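You operate a simulated robot arm through the tools that you are given. There is no shell and no other tool.

The job below is to be done with a simulated robot arm. You get a single attempt, and the scene is never put back.

Task
Run the cradle bolts down tight: red, yellow, then green.
Fine: switch the rack off first; use the orange driver and stand it back in the grey cup. Set down upright: orange driver.

Only the result counts: the job must be done as asked and must still hold three seconds after the hand-in. Knocking over, shifting, dropping, spilling or breaking anything else fails it.

Robot
A 7-joint arm with a two-finger parallel gripper, fixed in place. Base frame: the origin is at the foot of the arm, x ahead of it, y to its left, z up; the work surface is at about z = 660. Readings come in mm, degrees, newtons and seconds.
With the tool pointing down near the work surface it reaches from about 120 to 660 mm from the base axis. Its first joint turns from -166.0 to 166.0 degrees. Payload 1.57 kg.
The tool frame sits at the grasp point between the pads (the TCP): z along the fingers, y along the line on which they close. The tips reach 30 mm beyond it. The gripper opens to 80 mm. The fingers are 17 mm wide and 12 mm thick; the gripper's body (40 by 82 mm) begins 80 mm behind the TCP.
Orientation is that of the tool frame in the base frame, as a unit quaternion [w, x, y, z]. With the fingers straight down and closing along the base's y, the tool's x points along the base's -x, its y along +y and its z along -z.

Tools
- The arm moves only by the tool play_rows. Its argument "motion" is a list of rows, each a list of 7 numbers: the shift along the tool's x, y, z in units of 40 mm (1.0 is 40 mm), then the turn, a rotation vector about the tool's x, y, z in units of 4 degrees (1.0 is 4 degrees), then the gripper command, from -1 (shut) to 1 (fully open), values between in proportion. In form: [[x, y, z, rx, ry, rz, hand], ...]. A call has 1 to 20 rows; each row shifts and turns the commanded pose from where the row before left it, along the tool's axes as they then stand. A call with a number of a shift or a turn outside -1 to 1 is refused whole. Each row takes 0.2 s and may step no farther than 50 mm and 8.6 degrees from the row before; otherwise, or with a gripper value out of range, the whole call is refused. Where a pose cannot be reached the arm comes as near as it can. A force on the tool above 50 N (or 10 N above the force at the start of the call, whichever is more), or a blocked arm, ends the call early, and 0.2 s more pass. Each finger travels about 72 mm/s and halts on what it meets, pressing with about 36 N; the grip force reading is that of the motor and also rises with nothing between the fingers. The clock runs only during rows and for 0.2 s after the last one: add rows that do not move to give the fingers time. The reply holds the time, the measured pose of the TCP, the force on the tool along the base axes, the opening and the grip force, in the units named above and with some noise, with the torque about the TCP (base axes, N m) and any sound that the robot's microphone picked up, and new pictures: "pictures" is both (left out), scene, wrist or none.
- Cameras (640 x 400 px; columns grow to the right, rows downward): "scene" is fixed at [220.1, 499.3, 1510]; the picture's right is [-0.89, -0.46, 0.00], its down [-0.34, 0.65, -0.68] and it looks along [0.31, -0.61, -0.73] (base axes); focal length 342 px, centre (320, 200). "wrist" rides on the gripper at [72, -7, -122] in the tool frame; the picture's right is [0.09, 1.00, 0.00], its down [-0.84, 0.08, -0.54] and it looks along [-0.54, 0.05, 0.84] (tool axes); focal length 238 px, centre (320, 200).
- move_column(by): slides the trunk up (or, below 0, down) by that many mm; the arm rides with it, the base frame stays. It gives what a move gives, with no picture.
- point_at(camera, pixels): for up to 12 pixels [column, row] of the newest picture of that camera ("zoom" is the newest enlarged one), the place [x, y, z] in the base frame of the surface seen there, good to about 2 mm. It takes no simulated time.
- inspect(camera, box): a new picture of the part [left, top, right, bottom] of that camera's present view, enlarged. It takes no simulated time.
- close_job(): hands the job in; it is judged then, once.

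Open the gripper and draw the arm clear of the work before you hand the job in, unless the task says otherwise.

The tools are called as name(argument=value, ...) on one line, values as JSON. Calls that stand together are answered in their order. play_rows: Moves the arm, as the interface text tells. Its arguments: {"type":"object","properties":{"motion":{"type":"array"},"pictures":{"type":"string","enum":["both","scene","wrist","none"]}},"required":["motion"]} The other tools are called the same way: move_column (by) slides the trunk up or down; point_at (camera, pixels) gives the place of the surface under pixels of a picture; inspect (camera, box) takes an enlarged picture of a part of a camera's view; close_job () hands the job in.

At the start:

```text
t: 0.0
tool_pos: [553.2, 9.7, 1121.3]
tcp_rot: [0.001, 0.0, 1.0, 0.001]
contact_force: [0.0, 0.1, 0.0]
ft_torque: [0.01, 0.01, 0.01]
finger_gap: 80.3
grasp_force: 0.1
trunk travel left (down, up): [-375.0, 105.0]
```

scene: 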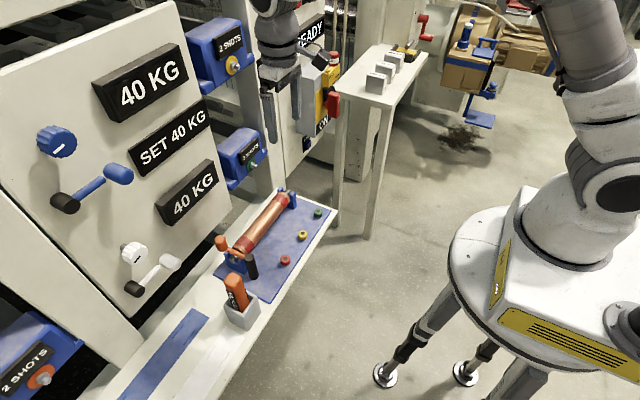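
wrist: 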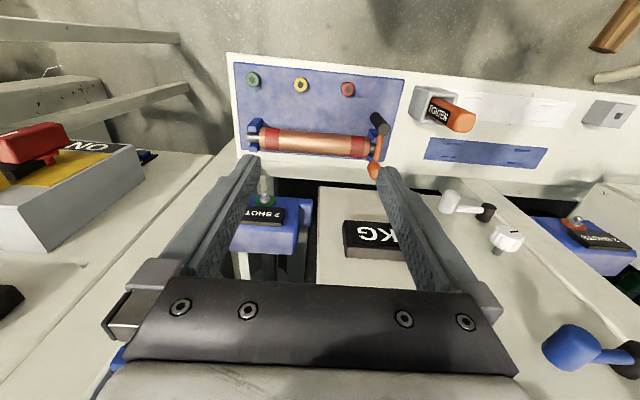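

I look at the scene picture in more detail: the cradle around (265,235), the rack switch around (325,95), and the driver cup at (238,305).

inspect(camera="scene", box=[180, 170, 340, 340])

inspect(camera="scene", box=[240, 0, 440, 170])

inspect(camera="wrist", box=[220, 40, 640, 240])

inspect(camera="wrist", box=[0, 80, 240, 330])

```text
2.35 times, centred on (260, 255) of scene
```

zoom: 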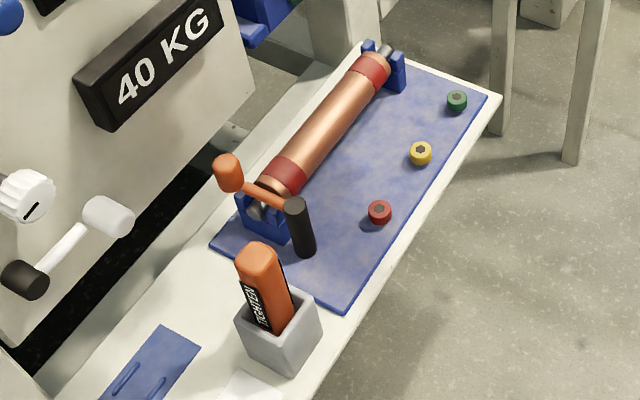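

```text
2.35 times, centred on (340, 85) of scene
```

zoom: 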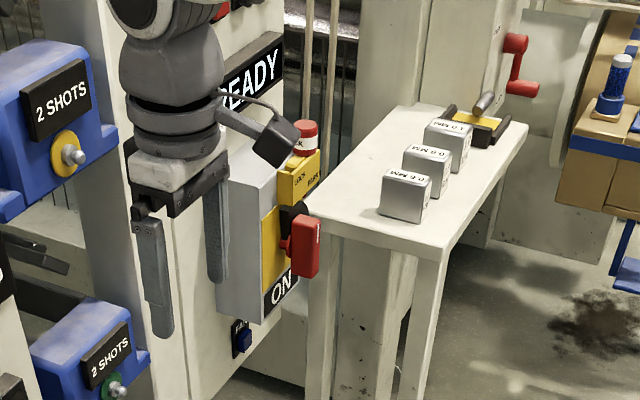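

```text
1.52 times, centred on (430, 140) of wrist
```

zoom: 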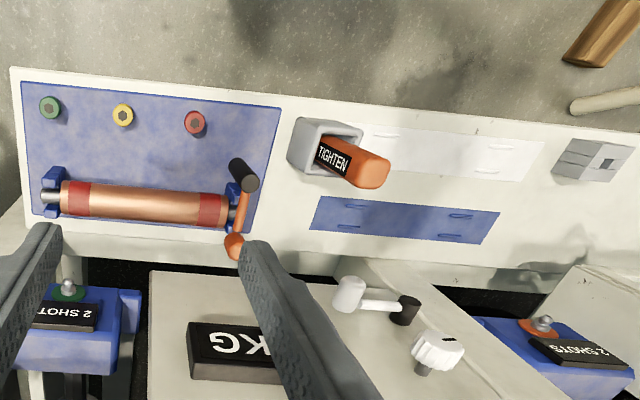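

```text
1.60 times, centred on (120, 205) of wrist
```

zoom: 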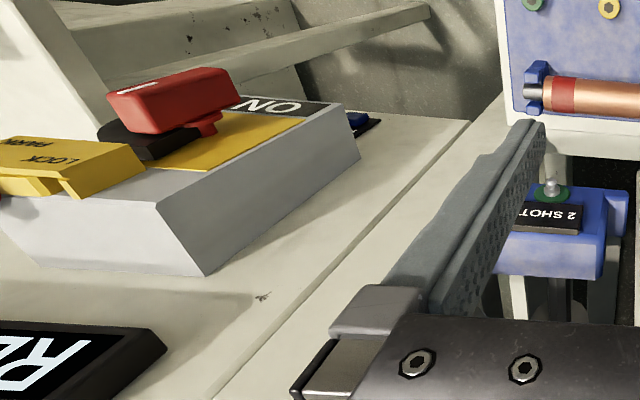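

I measure positions of bolts, driver, cup in the scene picture, and switch parts too.

point_at(camera="scene", pixels=[[285, 260], [302, 235], [318, 212], [234, 276], [238, 306], [245, 320], [222, 238], [250, 252], [255, 275], [265, 225], [300, 280], [210, 370]])

point_at(camera="scene", pixels=[[333, 102], [328, 104], [325, 100], [320, 120], [333, 57], [335, 72], [318, 95], [312, 100], [307, 145], [316, 143], [333, 115], [333, 92]])

point_at(camera="wrist", pixels=[[348, 89], [301, 85], [253, 79], [30, 145], [50, 135], [90, 146], [20, 180], [75, 160], [120, 150], [62, 147], [85, 215], [460, 118]])

inspect(camera="scene", box=[290, 30, 360, 140])

```text
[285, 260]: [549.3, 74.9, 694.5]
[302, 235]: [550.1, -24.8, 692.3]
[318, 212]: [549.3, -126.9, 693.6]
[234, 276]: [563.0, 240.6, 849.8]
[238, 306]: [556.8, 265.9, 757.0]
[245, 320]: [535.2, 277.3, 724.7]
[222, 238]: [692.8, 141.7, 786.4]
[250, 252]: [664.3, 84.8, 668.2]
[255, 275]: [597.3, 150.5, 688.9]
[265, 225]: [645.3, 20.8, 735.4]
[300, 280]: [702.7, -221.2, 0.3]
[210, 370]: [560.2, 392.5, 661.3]
```

```text
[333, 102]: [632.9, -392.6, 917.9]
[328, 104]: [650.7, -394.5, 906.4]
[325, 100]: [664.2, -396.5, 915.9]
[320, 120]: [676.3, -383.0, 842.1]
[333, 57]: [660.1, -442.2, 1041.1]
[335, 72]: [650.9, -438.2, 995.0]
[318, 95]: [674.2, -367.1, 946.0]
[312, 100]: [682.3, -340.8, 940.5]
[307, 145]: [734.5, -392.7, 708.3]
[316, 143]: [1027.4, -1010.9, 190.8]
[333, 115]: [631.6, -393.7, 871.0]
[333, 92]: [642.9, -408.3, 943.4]
```

```text
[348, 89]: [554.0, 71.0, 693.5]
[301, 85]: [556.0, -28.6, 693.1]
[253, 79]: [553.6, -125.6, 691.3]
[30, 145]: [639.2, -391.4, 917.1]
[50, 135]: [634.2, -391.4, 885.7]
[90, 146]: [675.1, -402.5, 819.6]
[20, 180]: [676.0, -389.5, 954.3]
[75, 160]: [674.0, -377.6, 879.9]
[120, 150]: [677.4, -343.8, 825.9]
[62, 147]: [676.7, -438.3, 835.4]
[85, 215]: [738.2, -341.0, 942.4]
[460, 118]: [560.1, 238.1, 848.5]
```

```text
3.64 times, centred on (325, 85) of scene
```

zoom: 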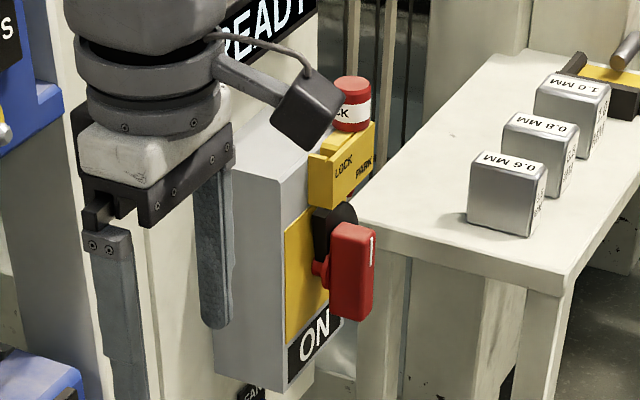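

Bolts are at x≈550–553, y≈72/-27/-126, top z≈693. The switch sits on a grey box near (640,-393,905). I retract and move over toward the switch and begin pitching the tool forward to look at it.

play_rows(motion=[[0.4, -1, 0, 0, 0, 0, 1], [0.4, -1, 0, 0, 0, 0, 1], [0.4, -1, 0, 0, 0, 0, 1], [0.4, -1, 0, 0, 0, 0, 1], [0.4, -1, 0, 0, 0, 0, 1], [0.4, -1, 0, 0, 0, 0, 1], [0.4, -1, 0, 0, 0, 0, 1], [0.4, -1, 0, 0, 0, 0, 1], [0.4, -1, 0, 0, 0, 0, 1], [0, 0, 0, 0, -1, 0, 1], [0, 0, 0, 0, -1, 0, 1], [0, 0, 0, 0, -1, 0, 1], [0, 0, 0, 0, -1, 0, 1], [0, 0, 0, 0, -1, 0, 1], [0, 0, 0, 0, -1, 0, 1], [0, 0, 0, 0, -1, 0, 1], [0, 0, 0, 0, -1, 0, 1], [0, 0, 0, 0, -1, 0, 1], [0, 0, 0, 0, -1, 0, 1]])

```text
t: 4.0
tool_pos: [409.8, -349.6, 1119.6]
tcp_rot: [0.343, 0.0, 0.939, 0.0]
contact_force: [0.4, 0.8, -0.4]
ft_torque: [-0.01, -0.02, -0.02]
finger_gap: 80.2
grasp_force: 0.0
trunk travel left (down, up): [-375.0, 105.0]
```

scene: 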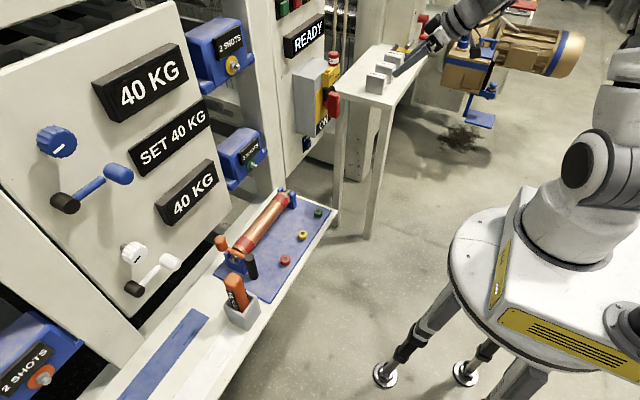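
wrist: 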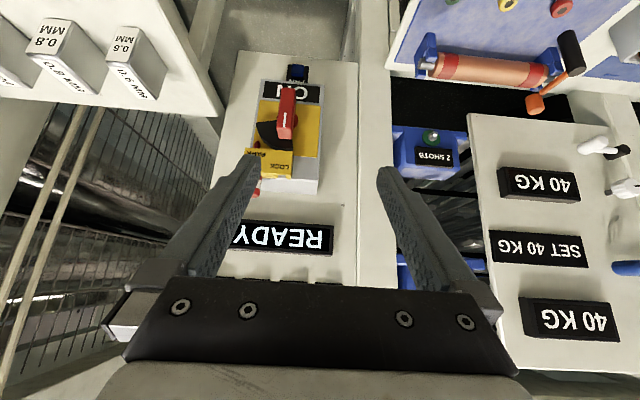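

The wrist picture shows the switch at (285,110) upside down; I enlarge it, and the light panel.

inspect(camera="wrist", box=[220, 50, 350, 210])

inspect(camera="scene", box=[270, 0, 350, 160])

point_at(camera="wrist", pixels=[[285, 95], [287, 130], [280, 110], [293, 110], [270, 135], [300, 120], [270, 160], [255, 155], [290, 92], [298, 73], [310, 140], [255, 188]])

```text
2.50 times, centred on (285, 130) of wrist
```

zoom: 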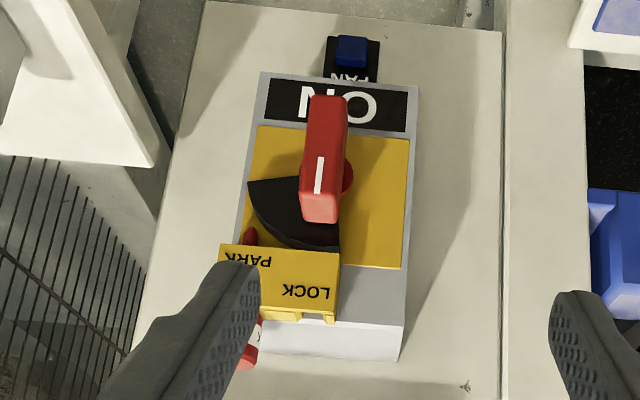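

```text
2.50 times, centred on (310, 80) of scene
```

zoom: 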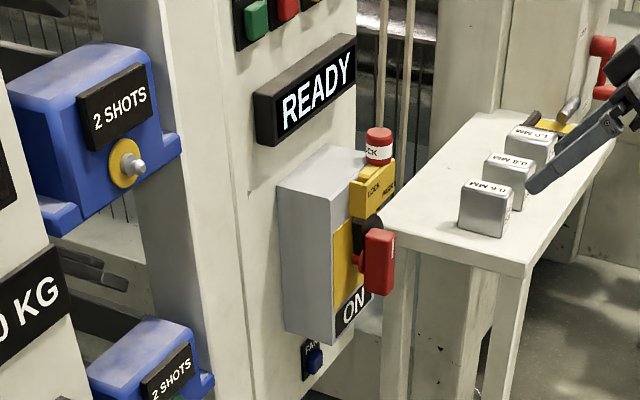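

```text
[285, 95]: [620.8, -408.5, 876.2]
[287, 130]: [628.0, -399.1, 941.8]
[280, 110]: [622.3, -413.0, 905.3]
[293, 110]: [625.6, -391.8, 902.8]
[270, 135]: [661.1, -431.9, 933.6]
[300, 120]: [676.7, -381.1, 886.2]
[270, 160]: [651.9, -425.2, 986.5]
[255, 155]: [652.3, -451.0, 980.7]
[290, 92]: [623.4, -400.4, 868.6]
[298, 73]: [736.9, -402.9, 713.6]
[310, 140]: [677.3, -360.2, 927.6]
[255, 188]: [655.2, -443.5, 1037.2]
```

I check the extents of the table on the right and the switch stem before moving nearer.

point_at(camera="scene", pixels=[[340, 92], [385, 104], [415, 52], [372, 48], [375, 85], [380, 100]])

point_at(camera="wrist", pixels=[[295, 121], [283, 88], [294, 88], [278, 138], [292, 138], [285, 120], [293, 125], [222, 105], [200, 90], [285, 160], [272, 172], [265, 127]])

```text
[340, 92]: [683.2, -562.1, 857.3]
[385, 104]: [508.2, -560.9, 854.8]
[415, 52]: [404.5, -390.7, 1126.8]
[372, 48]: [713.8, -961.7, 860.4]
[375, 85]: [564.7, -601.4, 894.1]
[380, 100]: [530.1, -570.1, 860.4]
```

```text
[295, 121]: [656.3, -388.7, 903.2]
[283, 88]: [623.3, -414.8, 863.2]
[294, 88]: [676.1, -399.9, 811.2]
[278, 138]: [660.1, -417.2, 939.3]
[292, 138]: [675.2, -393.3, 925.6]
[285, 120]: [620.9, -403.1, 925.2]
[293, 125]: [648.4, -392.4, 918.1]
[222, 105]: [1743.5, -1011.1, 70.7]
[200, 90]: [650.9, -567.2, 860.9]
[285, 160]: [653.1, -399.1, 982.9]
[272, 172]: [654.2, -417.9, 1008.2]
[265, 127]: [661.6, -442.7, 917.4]
```

The side table's edge is at y≈-560, so there is room. I finish pitching to horizontal and go to a standoff at (500,-402,905).

play_rows(motion=[[0, 0, 0, 0, -1, 0, 1], [0, 0, 0, 0, -1, 0, 1], [0, 0, 0, 0, -1, 0, 1], [0, 0, 0, 0, -1, 0, 1], [0, 0, 0, 0, -1, 0, 1], [0, 0, 0, 0, -1, 0, 1], [0, 0, 0, 0, -1, 0, 1], [0, 0, 0, 0, -1, 0, 1], [0, 0, 0, 0, -1, 0, 1], [0, 0, 0, 0, -1, 0, 1], [0, 0, 0, 0, -1, 0, 1], [0, 0, 0, 0, -1, 0, 1], [0, 0, 0, 0, -0.5, 0, 1], [0.77, -0.186, 0.32, 0, 0, 0, 1], [0.77, -0.186, 0.32, 0, 0, 0, 1], [0.77, -0.186, 0.32, 0, 0, 0, 1], [0.77, -0.186, 0.32, 0, 0, 0, 1], [0.77, -0.186, 0.32, 0, 0, 0, 1], [0.77, -0.186, 0.32, 0, 0, 0, 1], [0.77, -0.186, 0.32, 0, 0, 0, 1]])

```text
t: 8.2
tool_pos: [499.3, -402.3, 904.0]
tcp_rot: [0.708, 0.0, 0.707, 0.0]
contact_force: [-0.3, 0.4, 0.0]
ft_torque: [0.01, 0.0, -0.02]
finger_gap: 79.9
grasp_force: 0.1
trunk travel left (down, up): [-375.0, 105.0]
```

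scene: 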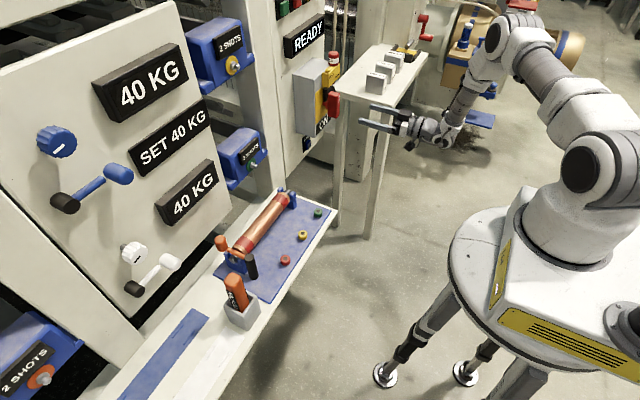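
wrist: 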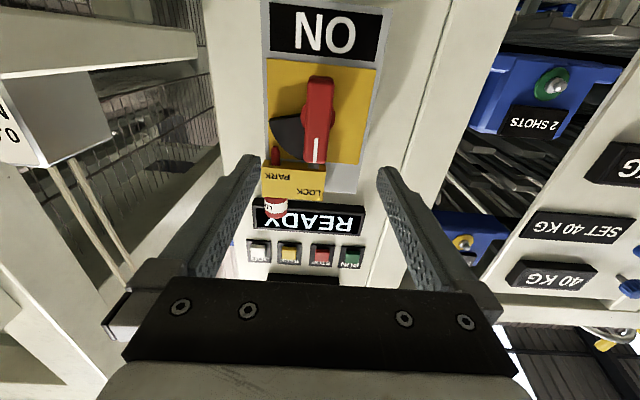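

The switch now appears straight ahead at (318,120); I enlarge it to locate the stem and the stop sense.

inspect(camera="wrist", box=[230, 0, 410, 280])

inspect(camera="wrist", box=[250, 50, 390, 215])

point_at(camera="wrist", pixels=[[318, 85], [305, 120], [328, 120], [309, 80], [333, 80], [306, 160], [325, 160], [332, 108], [290, 130], [280, 155], [290, 185], [315, 170]])

```text
1.43 times, centred on (320, 140) of wrist
```

zoom: 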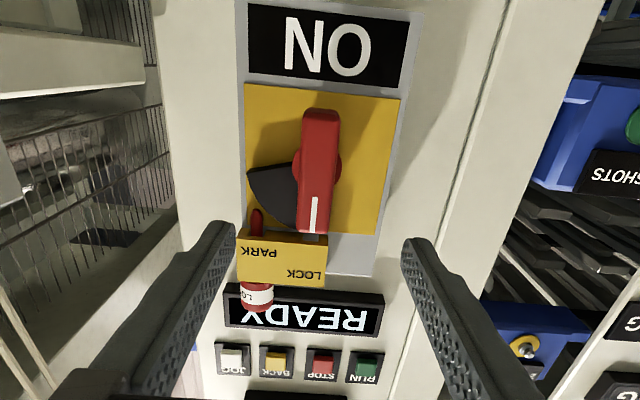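

```text
2.42 times, centred on (320, 132) of wrist
```

zoom: 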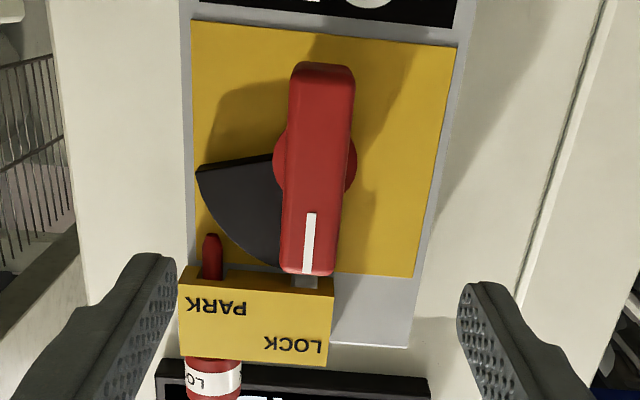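

```text
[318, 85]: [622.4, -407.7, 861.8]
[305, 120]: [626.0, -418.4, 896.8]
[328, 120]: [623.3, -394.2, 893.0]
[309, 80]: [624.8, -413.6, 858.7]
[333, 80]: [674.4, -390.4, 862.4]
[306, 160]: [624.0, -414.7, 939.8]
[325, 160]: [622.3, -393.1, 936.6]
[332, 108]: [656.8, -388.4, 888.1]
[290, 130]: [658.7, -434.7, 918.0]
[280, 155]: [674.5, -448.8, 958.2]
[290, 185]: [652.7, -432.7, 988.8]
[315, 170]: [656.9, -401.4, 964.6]
```

The stem is near y=-404, z=900, and the bar is 23 mm wide with its front face at x≈623. I approach, and close on it at its middle.

play_rows(motion=[[0.1, -0.055, 0.7, 0, 0, 0, 1], [0, 0, 0.7, 0, 0, 0, 1], [0, 0, 0.7, 0, 0, 0, 1], [0, 0, 0.5, 0, 0, 0, 1], [0, 0, 0.4, 0, 0, 0, 1], [0, 0, 0, 0, 0, 0, 1], [0, 0, 0, 0, 0, 0, -0.2], [0, 0, 0, 0, 0, 0, -0.5], [0, 0, 0, 0, 0, 0, -1], [0, 0, 0, 0, 0, 0, -1], [0, 0, 0, 0, 0, 0, -1]])

```text
t: 10.6
tool_pos: [618.8, -404.2, 899.4]
tcp_rot: [0.708, 0.001, 0.706, 0.0]
contact_force: [2.9, -10.8, 0.3]
ft_torque: [0.01, 0.37, 0.11]
finger_gap: 25.6
grasp_force: 37.3
trunk travel left (down, up): [-375.0, 105.0]
```

scene: 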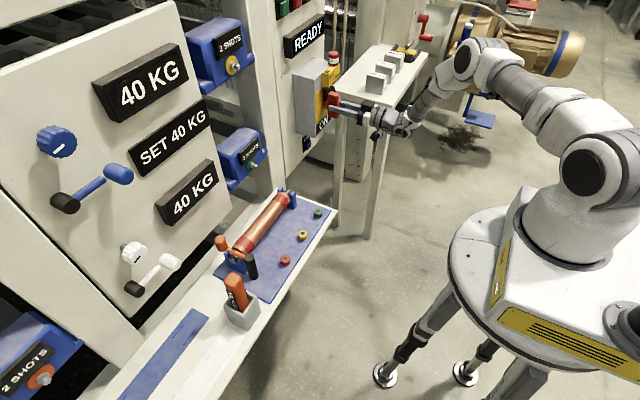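
wrist: 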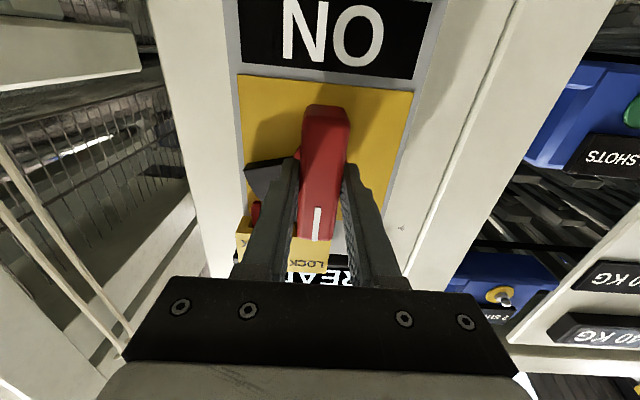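

The grip holds (25.6 mm, 37 N) with a small side load. I ease over 1 mm and try a small turn counter-clockwise (negative rz).

play_rows(motion=[[0, -0.03, 0, 0, 0, 0, -1], [0, 0, 0, 0, 0, -1, -1], [0, 0, 0, 0, 0, -1, -1], [0, 0, 0, 0, 0, -1, -1]])

```text
t: 11.6
tool_pos: [618.7, -405.3, 899.7]
tcp_rot: [0.704, -0.073, 0.703, -0.074]
contact_force: [0.9, -8.9, 5.3]
ft_torque: [0.07, 0.76, -0.41]
finger_gap: 25.6
grasp_force: 37.3
trunk travel left (down, up): [-375.0, 105.0]
```

scene: 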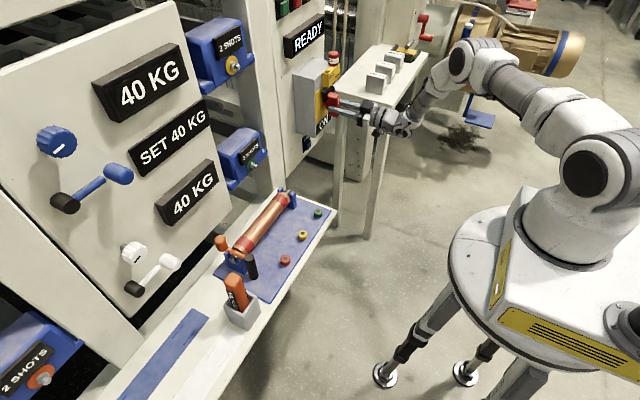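
wrist: 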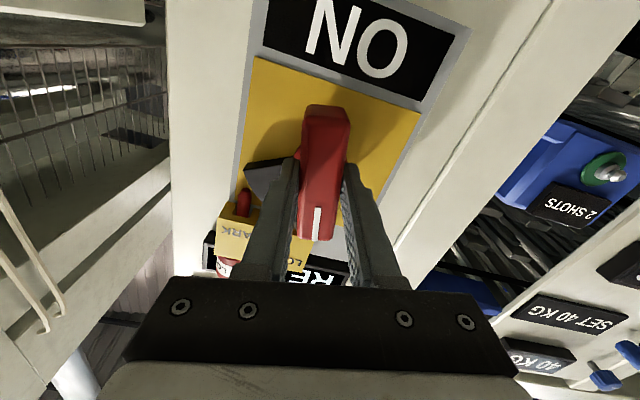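

The handle follows the turn with little torque. I go on turning.

play_rows(motion=[[0, -0.01, 0, 0, 0, -1, -1], [0, -0.01, 0, 0, 0, -1, -1], [0, 0, 0, 0, 0, -1, -1], [0, 0, 0, 0, 0, -1, -1], [0, 0, 0, 0, 0, -1, -1], [0, 0, 0, 0, 0, -1, -1], [0, 0, 0, 0, 0, -1, -1], [0, 0, 0, 0, 0, -1, -1]])

```text
t: 13.2
tool_pos: [620.1, -406.6, 899.9]
tcp_rot: [0.666, -0.245, 0.671, -0.215]
contact_force: [-16.9, 13.9, 4.6]
ft_torque: [0.01, -1.56, -0.03]
finger_gap: 27.2
grasp_force: 38.5
out of reach, approached as far as the arm can: row 7, 8
trunk travel left (down, up): [-375.0, 105.0]
stopped in row 8: the force on the tool passed its limit at 62 N (the readings are from after the stop); the commanded pose is now the measured one
```

scene: 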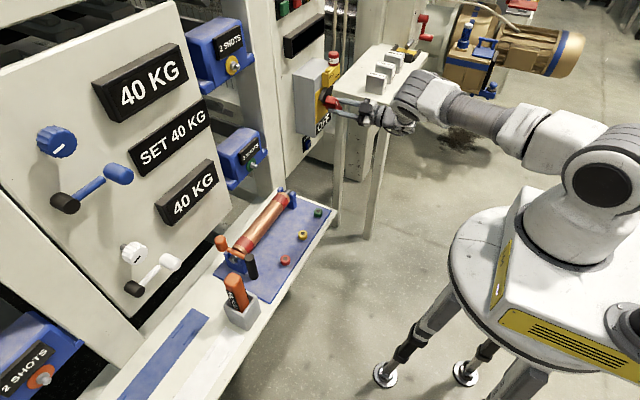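
wrist: 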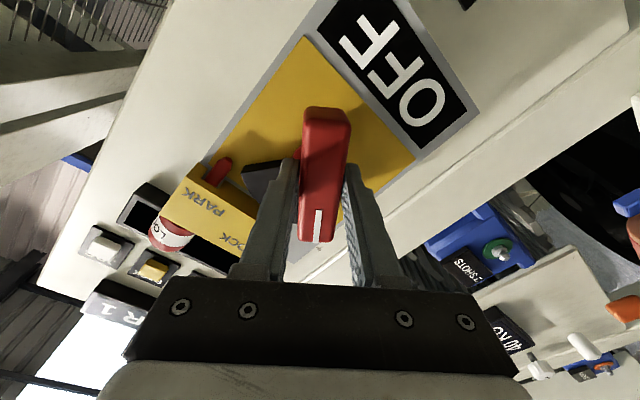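

The label reads OFF and the READY light is dark at about 40° of turn, but the arm is at its limit there. I relax the grip and see whether the handle stays.

play_rows(motion=[[0, 0, 0, 0, 0, 0, 0], [0, 0, 0, 0, 0, 0, 0.3], [0, 0, 0, 0, 0, 0, 0.5], [0, 0, -0.8, 0, 0, 0, 0.5], [0, 0, -0.8, 0, 0, 0, 0.5], [0, 0, -0.8, 0, 0, 0, 0.5]])

```text
t: 14.6
tool_pos: [525.1, -412.3, 899.7]
tcp_rot: [0.664, -0.243, 0.675, -0.211]
contact_force: [-0.5, 0.2, 0.8]
ft_torque: [0.03, 0.01, -0.02]
finger_gap: 60.0
grasp_force: 0.0
trunk travel left (down, up): [-375.0, 105.0]
```

scene: 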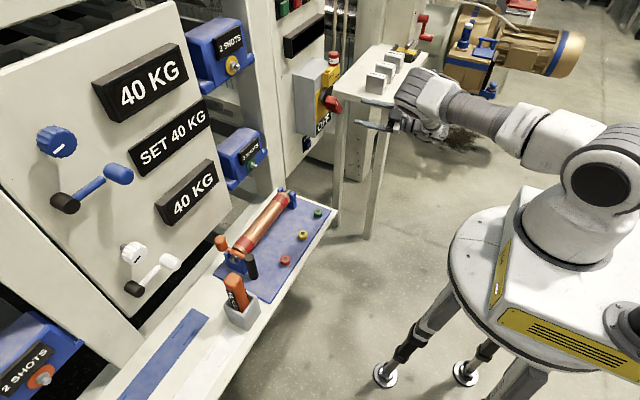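
wrist: 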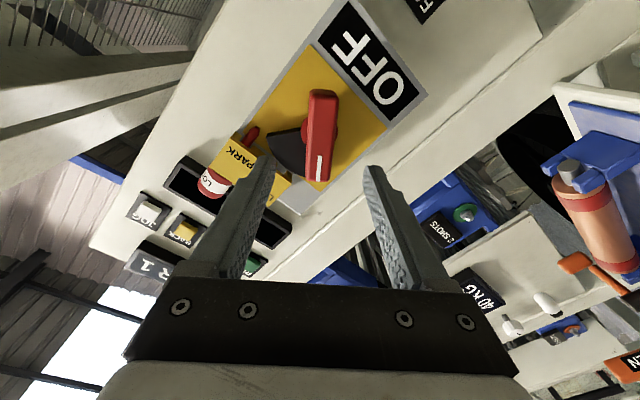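

The handle stays where I left it, but it is only part way. I straighten the hand, shut the fingers, and go to a spot above the raised end of the bar so I can push it on down to horizontal.

play_rows(motion=[[0, 0, 0, 0.065, -0.0225, 0.935, -1], [0, 0, 0, 0.065, -0.0225, 0.935, -1], [0, 0, 0, 0.065, -0.0225, 0.935, -1], [0, 0, 0, 0.065, -0.0225, 0.935, -1], [0, 0, 0, 0.065, -0.0225, 0.935, -1], [0, 0, 0, 0.065, -0.0225, 0.935, -1], [0, 0, 0, 0.065, -0.0225, 0.935, -1], [0, 0, 0, 0.065, -0.0225, 0.935, -1], [0, 0, 0, 0.065, -0.0225, 0.935, -1], [0, 0, 0, 0.065, -0.0225, 0.935, -1], [-0.82, 0.55, 0, 0, 0, 0, -1], [-0.82, 0.55, 0, 0, 0, 0, -1], [0, 0, 0, 0, 0, 0, -1]])

```text
t: 17.4
tool_pos: [526.5, -366.4, 965.1]
tcp_rot: [0.708, -0.002, 0.706, -0.005]
contact_force: [-0.2, -0.3, 0.1]
ft_torque: [0.04, 0.02, 0.0]
finger_gap: 0.0
grasp_force: 21.4
trunk travel left (down, up): [-375.0, 105.0]
```

scene: 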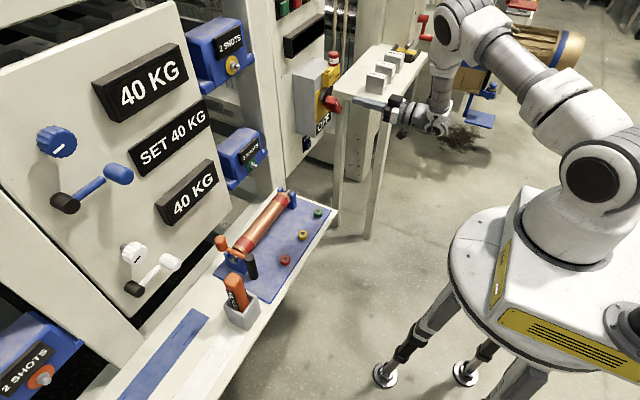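
wrist: 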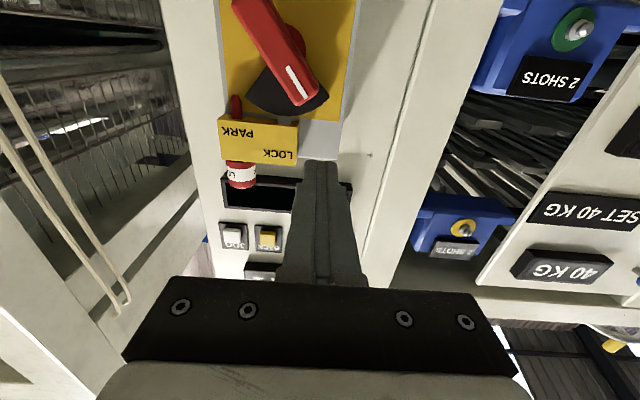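

The bar now leans about 35° toward +y, its end near (305,95). I advance above it and push down to z≈921.

play_rows(motion=[[0, 0, 0.72, 0, 0, 0, -1], [0, 0, 0.72, 0, 0, 0, -1], [0, 0, 0.72, 0, 0, 0, -1], [0.25, 0, 0, 0, 0, 0, -1], [0.25, 0, 0, 0, 0, 0, -1], [0.2, 0, 0, 0, 0, 0, -1], [0.2, 0, 0, 0, 0, 0, -1], [0.2, 0, 0, 0, 0, 0, -1], [0, 0, 0, 0, 0, 0, -1]])

```text
t: 19.2
tool_pos: [613.7, -356.5, 925.6]
tcp_rot: [0.711, -0.008, 0.703, 0.004]
contact_force: [-19.8, 19.3, 8.3]
ft_torque: [0.04, 0.11, -0.07]
finger_gap: 0.0
grasp_force: 21.3
trunk travel left (down, up): [-375.0, 105.0]
stopped in row 9: the force on the tool passed its limit at 53 N (the readings are from after the stop); the commanded pose is now the measured one
```

scene: 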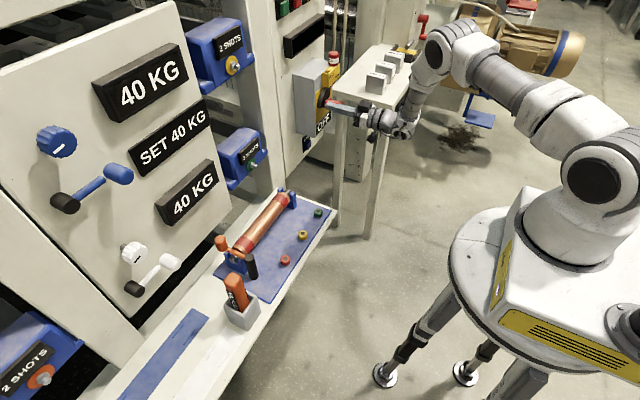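
wrist: 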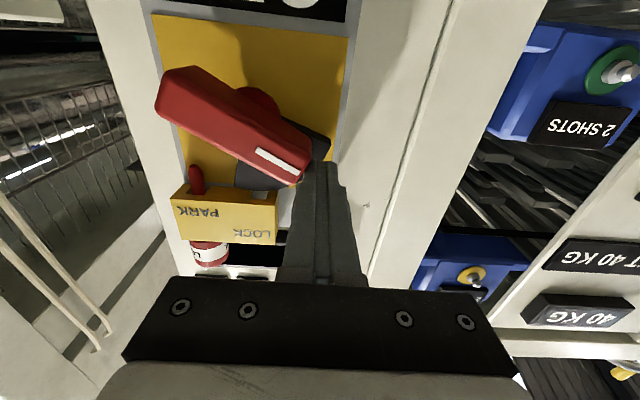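

The bar is now about 60° round, and the fingers slipped to its end. I back up, shift 22 mm toward the stem, and push down again.

play_rows(motion=[[-0.4, 0, 0, 0, 0, 0, -1], [-0.4, 0, 0, 0, 0, 0, -1], [0, -0.5, 0, 0, 0, 0, -1], [0.3, 0, 0, 0, 0, 0, -1], [0.2, 0, 0, 0, 0, 0, -1], [0.15, 0, 0, 0, 0, 0, -1], [0.15, 0, 0, 0, 0, 0, -1], [0.1, 0, 0, 0, 0, 0, -1]])

```text
t: 21.0
tool_pos: [615.3, -382.1, 921.3]
tcp_rot: [0.711, -0.006, 0.703, 0.0]
contact_force: [-0.8, 0.0, 0.5]
ft_torque: [-0.01, 0.04, 0.03]
finger_gap: 0.0
grasp_force: 21.6
trunk travel left (down, up): [-375.0, 105.0]
```

scene: 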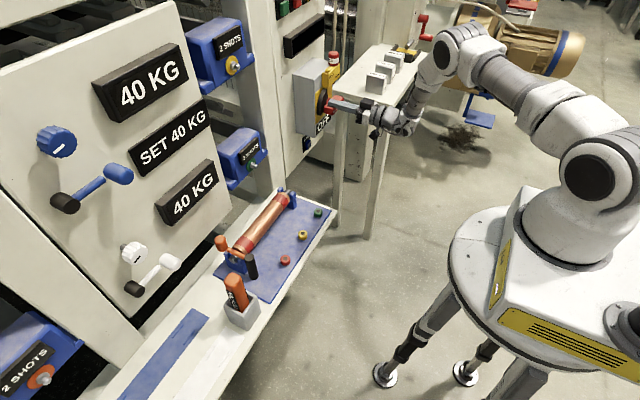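
wrist: 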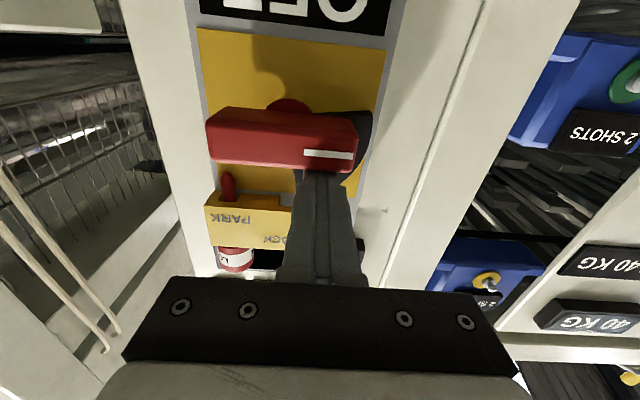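

The bar is nearly horizontal and the label reads OFF. I press a few mm further to finish it, then back off.

play_rows(motion=[[0.05, 0, 0, 0, 0, 0, -1], [0.05, 0, 0, 0, 0, 0, -1], [0.05, 0, 0, 0, 0, 0, -1], [-0.2, 0, 0, 0, 0, 0, -1], [0, 0, -0.8, 0, 0, 0, -1], [0, 0, -0.8, 0, 0, 0, -1], [0, 0, -0.8, 0, 0, 0, -1]])

inspect(camera="wrist", box=[210, 0, 430, 200])

```text
t: 22.6
tool_pos: [518.9, -382.2, 921.2]
tcp_rot: [0.71, -0.007, 0.704, 0.002]
contact_force: [-0.3, -0.2, -0.9]
ft_torque: [0.01, 0.03, 0.02]
finger_gap: 0.2
grasp_force: 21.6
trunk travel left (down, up): [-375.0, 105.0]
```

scene: 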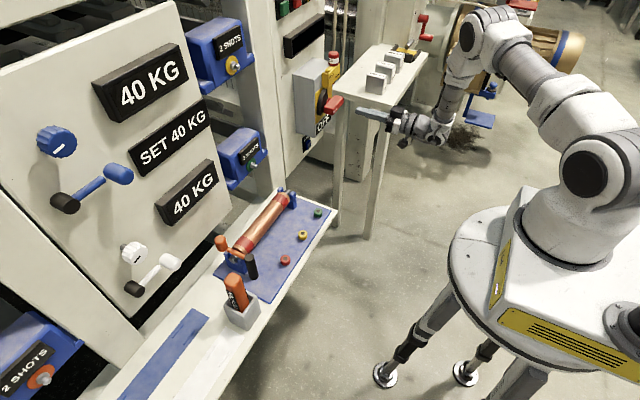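
wrist: 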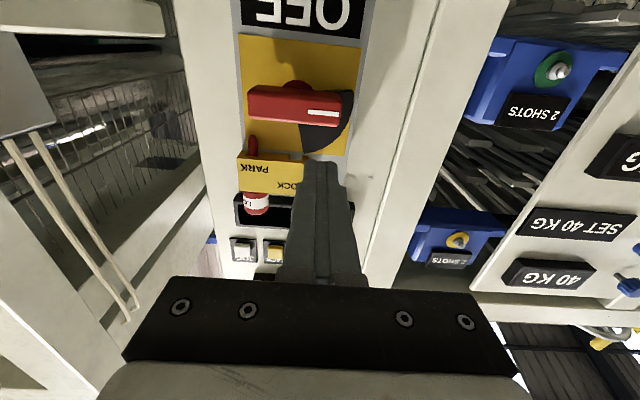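

```text
2.00 times, centred on (320, 100) of wrist
```

zoom: 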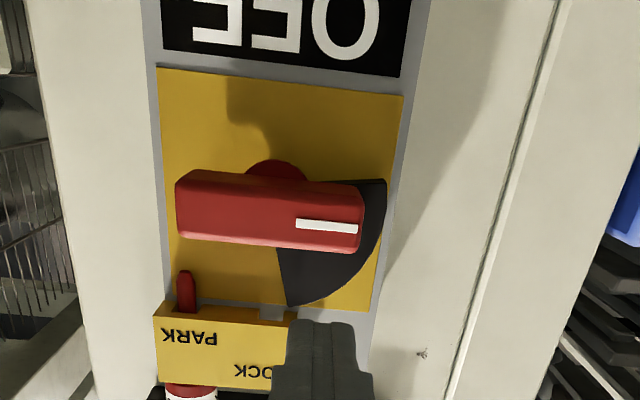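

The rack is OFF with the handle fully horizontal. I retreat, then pitch the tool back down while swinging over toward the driver cup.

play_rows(motion=[[0, 0, -1, 0, 0, 0, 1], [-0.8, 0, -0.8, 0, 0, 0, 1], [-0.8, 0, -0.8, 0, 0, 0, 1], [-0.8, 0, 0, 0, 0, 0, 1], [0, 0.7, 0, 0, 1, 0, 1], [0, 0.7, 0, 0, 1, 0, 1], [0, 0.7, 0, 0, 1, 0, 1], [0, 0.7, 0, 0, 1, 0, 1], [0, 0.7, 0, 0, 1, 0, 1], [0, 0.7, 0, 0, 1, 0, 1], [0, 0.7, 0, 0, 1, 0, 1], [0, 0.7, 0, 0, 1, 0, 1], [0, 0.7, 0, 0, 1, 0, 1], [0, 0.7, 0, 0, 1, 0, 1], [0, 0.7, 0, 0, 1, 0, 1], [0, 0.7, 0, 0, 1, 0, 1], [0, 0.7, 0, 0, 1, 0, 1], [0, 0.7, 0, 0, 1, 0, 1], [0, 0.7, 0, 0, 1, 0, 1], [0, 0.7, 0, 0, 1, 0, 1]], pictures="both")

```text
t: 26.8
tool_pos: [428.1, 53.4, 1009.1]
tcp_rot: [0.23, -0.007, 0.973, -0.002]
contact_force: [0.3, -0.4, -0.3]
ft_torque: [0.0, 0.01, 0.0]
finger_gap: 79.8
grasp_force: 0.0
out of reach, approached as far as the arm can: row 13, 14
trunk travel left (down, up): [-375.0, 105.0]
```

scene: 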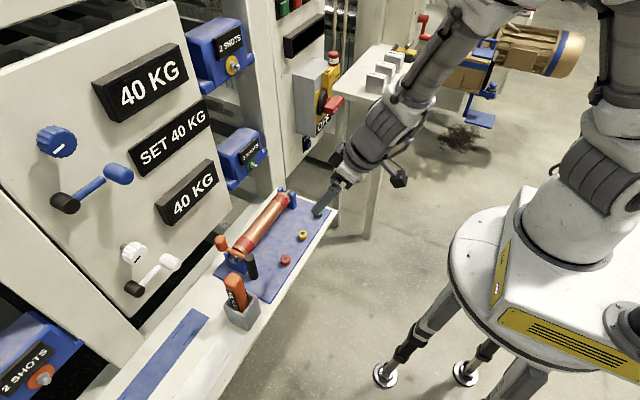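
wrist: 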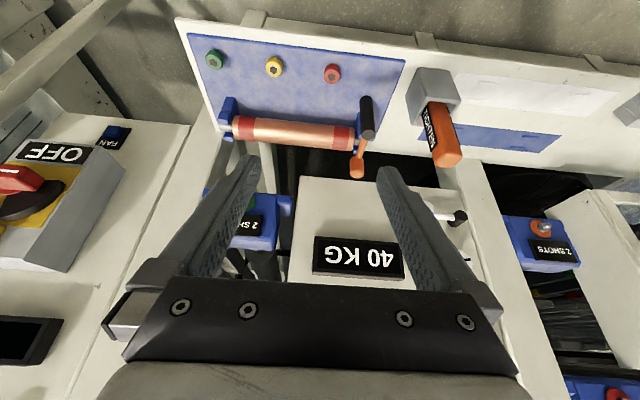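

I finish pitching down while moving to y≈240 for a close look at the driver, cup, and bolts.

play_rows(motion=[[0, 0.6, 0, 0, 1, 0, 1], [0, 0.6, 0, 0, 1, 0, 1], [0, 0.6, 0, 0, 1, 0, 1], [0, 0.6, 0, 0, 1, 0, 1], [0, 0.6, 0, 0, 1, 0, 1], [0, 0.6, 0, 0, 1, 0, 1], [0.3, 0.6, 0, 0, 0.65, 0, 1], [0.3, 0.5, 0, 0, 0, 0, 1], [0, 0, 0, 0, 0, 0, 1]])

inspect(camera="wrist", box=[220, 0, 480, 160])

inspect(camera="scene", box=[190, 240, 290, 340])

```text
t: 28.8
tool_pos: [397.8, 232.7, 1003.9]
tcp_rot: [0.0, -0.007, 1.0, -0.004]
contact_force: [0.1, -0.7, -0.1]
ft_torque: [0.0, 0.01, -0.04]
finger_gap: 80.0
grasp_force: 0.0
out of reach, approached as far as the arm can: row 1
trunk travel left (down, up): [-375.0, 105.0]
```

scene: 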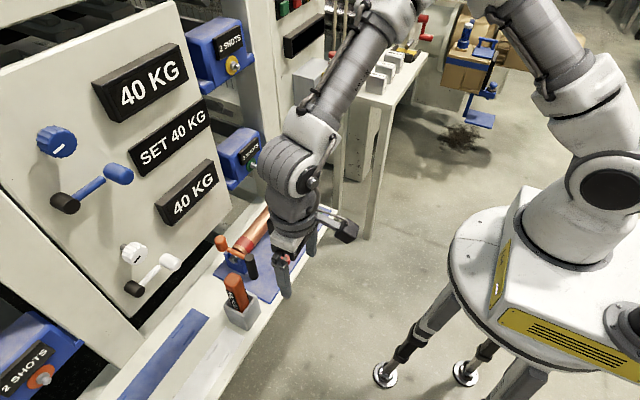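
wrist: 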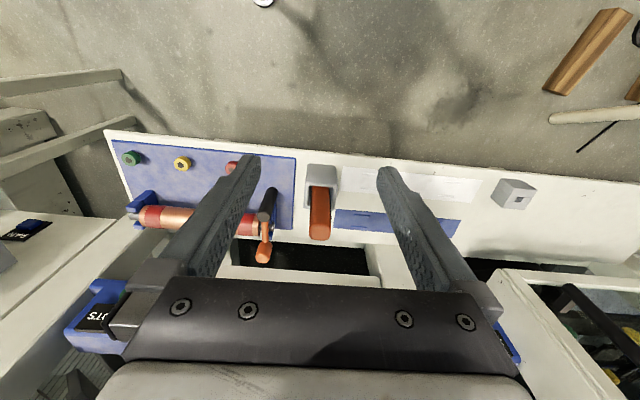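

```text
2.46 times, centred on (350, 80) of wrist
```

zoom: 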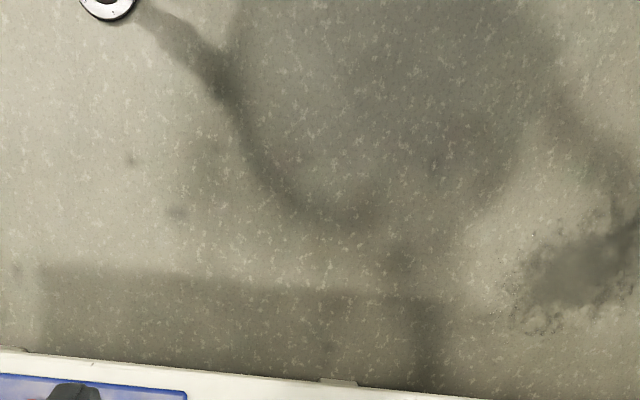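

```text
4.00 times, centred on (240, 290) of scene
```

zoom: 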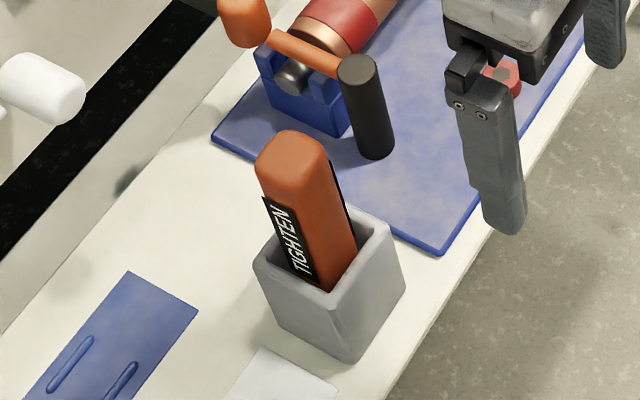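

The driver stands in the cup at wrist (320,200). I enlarge and measure it, the cup walls, the bolts and the other grey block.

inspect(camera="wrist", box=[265, 145, 375, 255])

point_at(camera="wrist", pixels=[[319, 230], [312, 190], [329, 190], [319, 190], [320, 183], [306, 180], [337, 180], [306, 167], [337, 167], [321, 172], [311, 232], [328, 232]])

point_at(camera="wrist", pixels=[[131, 157], [182, 163], [232, 168], [516, 190], [523, 200], [400, 180], [380, 215], [268, 205], [264, 255], [305, 200], [338, 200], [320, 237]])

point_at(camera="scene", pixels=[[231, 276], [240, 279], [237, 275], [243, 300], [225, 303], [237, 311], [255, 298], [246, 290], [235, 327], [238, 301], [248, 297], [236, 288]])

```text
3.64 times, centred on (320, 200) of wrist
```

zoom: 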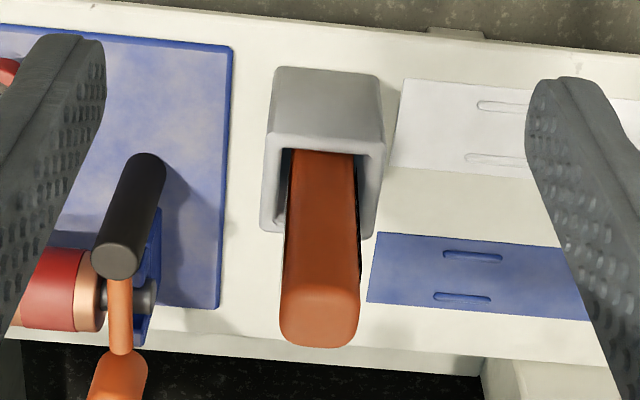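

```text
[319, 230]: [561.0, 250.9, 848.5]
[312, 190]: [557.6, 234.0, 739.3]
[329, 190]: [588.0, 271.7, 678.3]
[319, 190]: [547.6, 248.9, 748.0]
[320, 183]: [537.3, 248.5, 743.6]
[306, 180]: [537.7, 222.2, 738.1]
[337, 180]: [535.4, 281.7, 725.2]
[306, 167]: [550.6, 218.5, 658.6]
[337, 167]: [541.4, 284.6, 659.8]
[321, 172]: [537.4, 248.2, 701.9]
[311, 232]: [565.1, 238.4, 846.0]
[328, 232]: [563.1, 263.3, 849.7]
```

```text
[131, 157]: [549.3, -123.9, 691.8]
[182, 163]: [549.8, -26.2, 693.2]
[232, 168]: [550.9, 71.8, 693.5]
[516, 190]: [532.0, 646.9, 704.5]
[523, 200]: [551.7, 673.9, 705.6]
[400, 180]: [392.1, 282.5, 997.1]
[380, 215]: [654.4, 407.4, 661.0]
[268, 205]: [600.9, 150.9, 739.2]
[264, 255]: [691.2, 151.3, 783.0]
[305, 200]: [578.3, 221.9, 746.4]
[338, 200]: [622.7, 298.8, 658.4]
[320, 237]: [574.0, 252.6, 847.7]
```

```text
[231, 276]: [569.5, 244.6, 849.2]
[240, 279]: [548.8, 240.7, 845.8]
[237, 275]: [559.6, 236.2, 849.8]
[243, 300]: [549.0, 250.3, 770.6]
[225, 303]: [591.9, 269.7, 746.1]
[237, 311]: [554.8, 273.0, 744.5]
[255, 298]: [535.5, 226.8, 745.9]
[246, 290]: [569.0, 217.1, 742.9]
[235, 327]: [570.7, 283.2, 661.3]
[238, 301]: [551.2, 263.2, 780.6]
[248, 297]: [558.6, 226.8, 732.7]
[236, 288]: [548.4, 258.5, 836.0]
```

The handle's top is about 28 mm square, centred near (562,250.5), top z≈849; the cup rim is at z≈746. I move above it, levelling the tool, and stop part-way down for a check.

play_rows(motion=[[-1, 0.11, 0, -0.115, 0, 0.2, 1], [-1, 0.11, 0, 0, 0, 0, 1], [-1, 0.11, 0, 0, 0, 0, 1], [-1.0, 0.11, 0, 0, 0, 0, 1], [-0.1, 0, 0.5, 0, 0, 0, 1], [0, 0, 0.5, 0, 0, 0, 1], [0, 0, 0.5, 0, 0, 0, 1], [0, 0, 0, 0, 0, 0, 1]])

inspect(camera="wrist", box=[220, 0, 440, 200])

```text
t: 30.6
tool_pos: [562.8, 252.7, 941.4]
tcp_rot: [0.0, 0.001, 1.0, 0.001]
contact_force: [0.7, -0.1, 0.0]
ft_torque: [0.05, -0.01, 0.0]
finger_gap: 80.1
grasp_force: 0.1
trunk travel left (down, up): [-375.0, 105.0]
```

scene: 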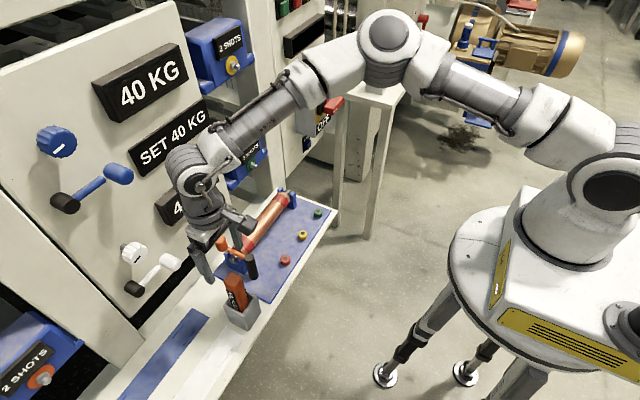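
wrist: 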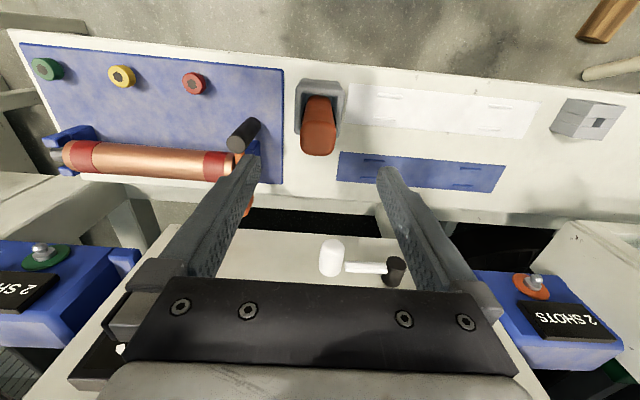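

```text
2.00 times, centred on (330, 100) of wrist
```

zoom: 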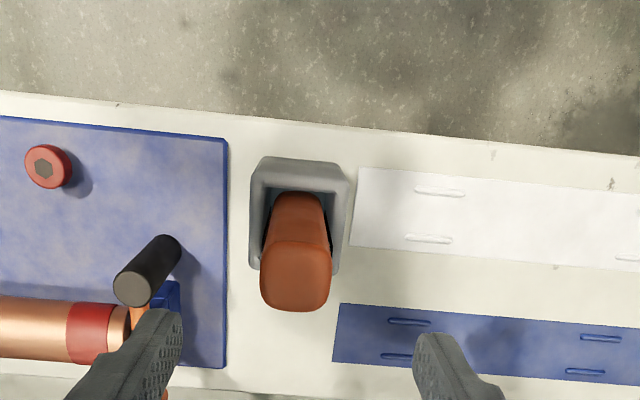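

I check the handle's top edges once more from this close view.

point_at(camera="wrist", pixels=[[303, 138], [334, 138], [318, 124], [318, 151], [318, 138], [299, 95], [342, 97], [321, 82], [306, 130], [331, 130]])

```text
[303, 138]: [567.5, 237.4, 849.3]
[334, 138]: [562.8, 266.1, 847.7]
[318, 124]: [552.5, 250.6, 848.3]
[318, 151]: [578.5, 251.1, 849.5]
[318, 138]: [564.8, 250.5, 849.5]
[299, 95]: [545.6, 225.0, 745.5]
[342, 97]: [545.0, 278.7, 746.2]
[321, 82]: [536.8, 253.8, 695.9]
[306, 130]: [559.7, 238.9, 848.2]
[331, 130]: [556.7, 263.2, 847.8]
```

Centre is about (564,251.5). I descend to z≈805 and close.

play_rows(motion=[[-0.03, -0.02, 0.7, 0, 0, 0, 1], [0, 0, 0.7, 0, 0, 0, 1], [0, 0, 0.7, 0, 0, 0, 1], [0, 0, 0.7, 0, 0, 0, 1], [0, 0, 0.61, 0, 0, 0, 1], [0, 0, 0, 0, 0, 0, 1], [0, 0, 0, 0, 0, 0, 0], [0, 0, 0, 0, 0, 0, -0.5], [0, 0, 0, 0, 0, 0, -1], [0, 0, 0, 0, 0, 0, -1], [0, 0, 0, 0, 0, 0, -1]])

```text
t: 33.0
tool_pos: [564.3, 251.7, 805.8]
tcp_rot: [0.0, 0.002, 1.0, -0.001]
contact_force: [0.8, -1.3, -0.6]
ft_torque: [-0.23, -0.11, 0.02]
finger_gap: 33.9
grasp_force: 36.0
trunk travel left (down, up): [-375.0, 105.0]
```

scene: 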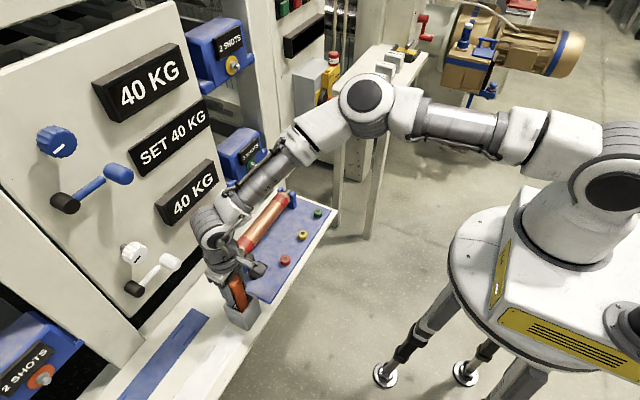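
wrist: 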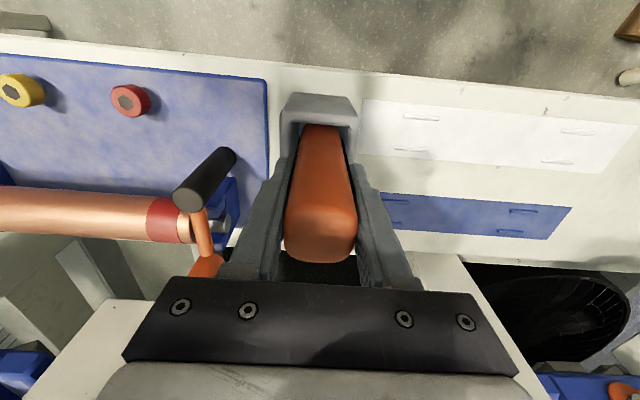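

Gripped at 33.9 mm. I lift the driver straight up, slowly at first.

play_rows(motion=[[0, 0, -0.2, 0, 0, 0, -1], [0, 0, -0.4, 0, 0, 0, -1], [0, 0, -0.6, 0, 0, 0, -1], [0, 0, -0.7, 0, 0, 0, -1], [0, 0, -0.7, 0, 0, 0, -1], [0, 0, -0.7, 0, 0, 0, -1], [0, 0, -0.6, 0, 0, 0, -1], [0, 0, 0, 0, 0, 0, -1]])

inspect(camera="scene", box=[170, 190, 320, 340])

inspect(camera="wrist", box=[220, 60, 420, 270])

```text
t: 34.8
tool_pos: [563.7, 251.4, 960.6]
tcp_rot: [-0.001, 0.001, 1.0, 0.0]
contact_force: [-0.4, 0.4, -5.0]
ft_torque: [0.03, 0.01, -0.01]
finger_gap: 34.0
grasp_force: 36.4
trunk travel left (down, up): [-375.0, 105.0]
```

scene: 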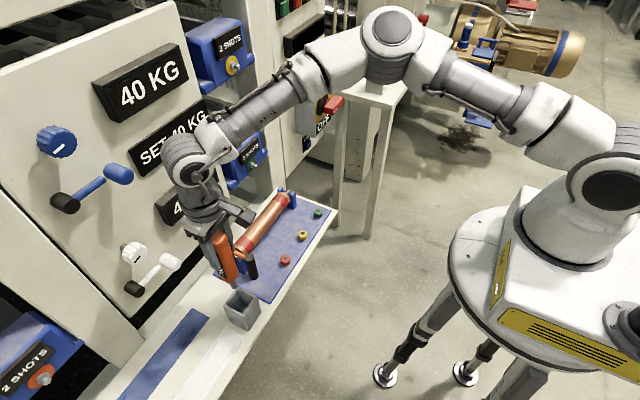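
wrist: 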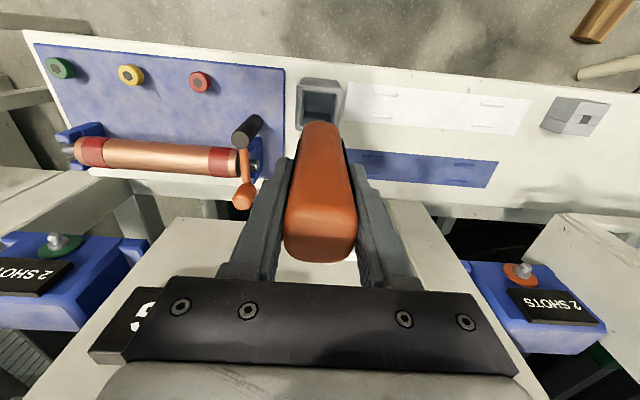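

```text
2.67 times, centred on (245, 265) of scene
```

zoom: 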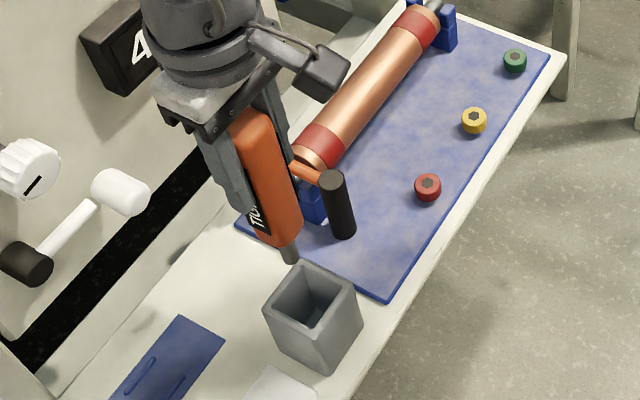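

```text
1.90 times, centred on (320, 165) of wrist
```

zoom: 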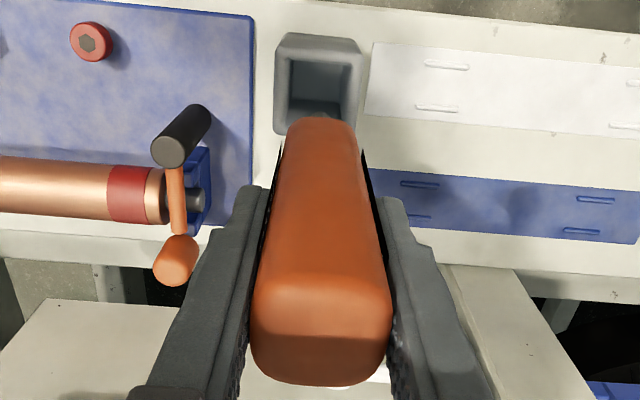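

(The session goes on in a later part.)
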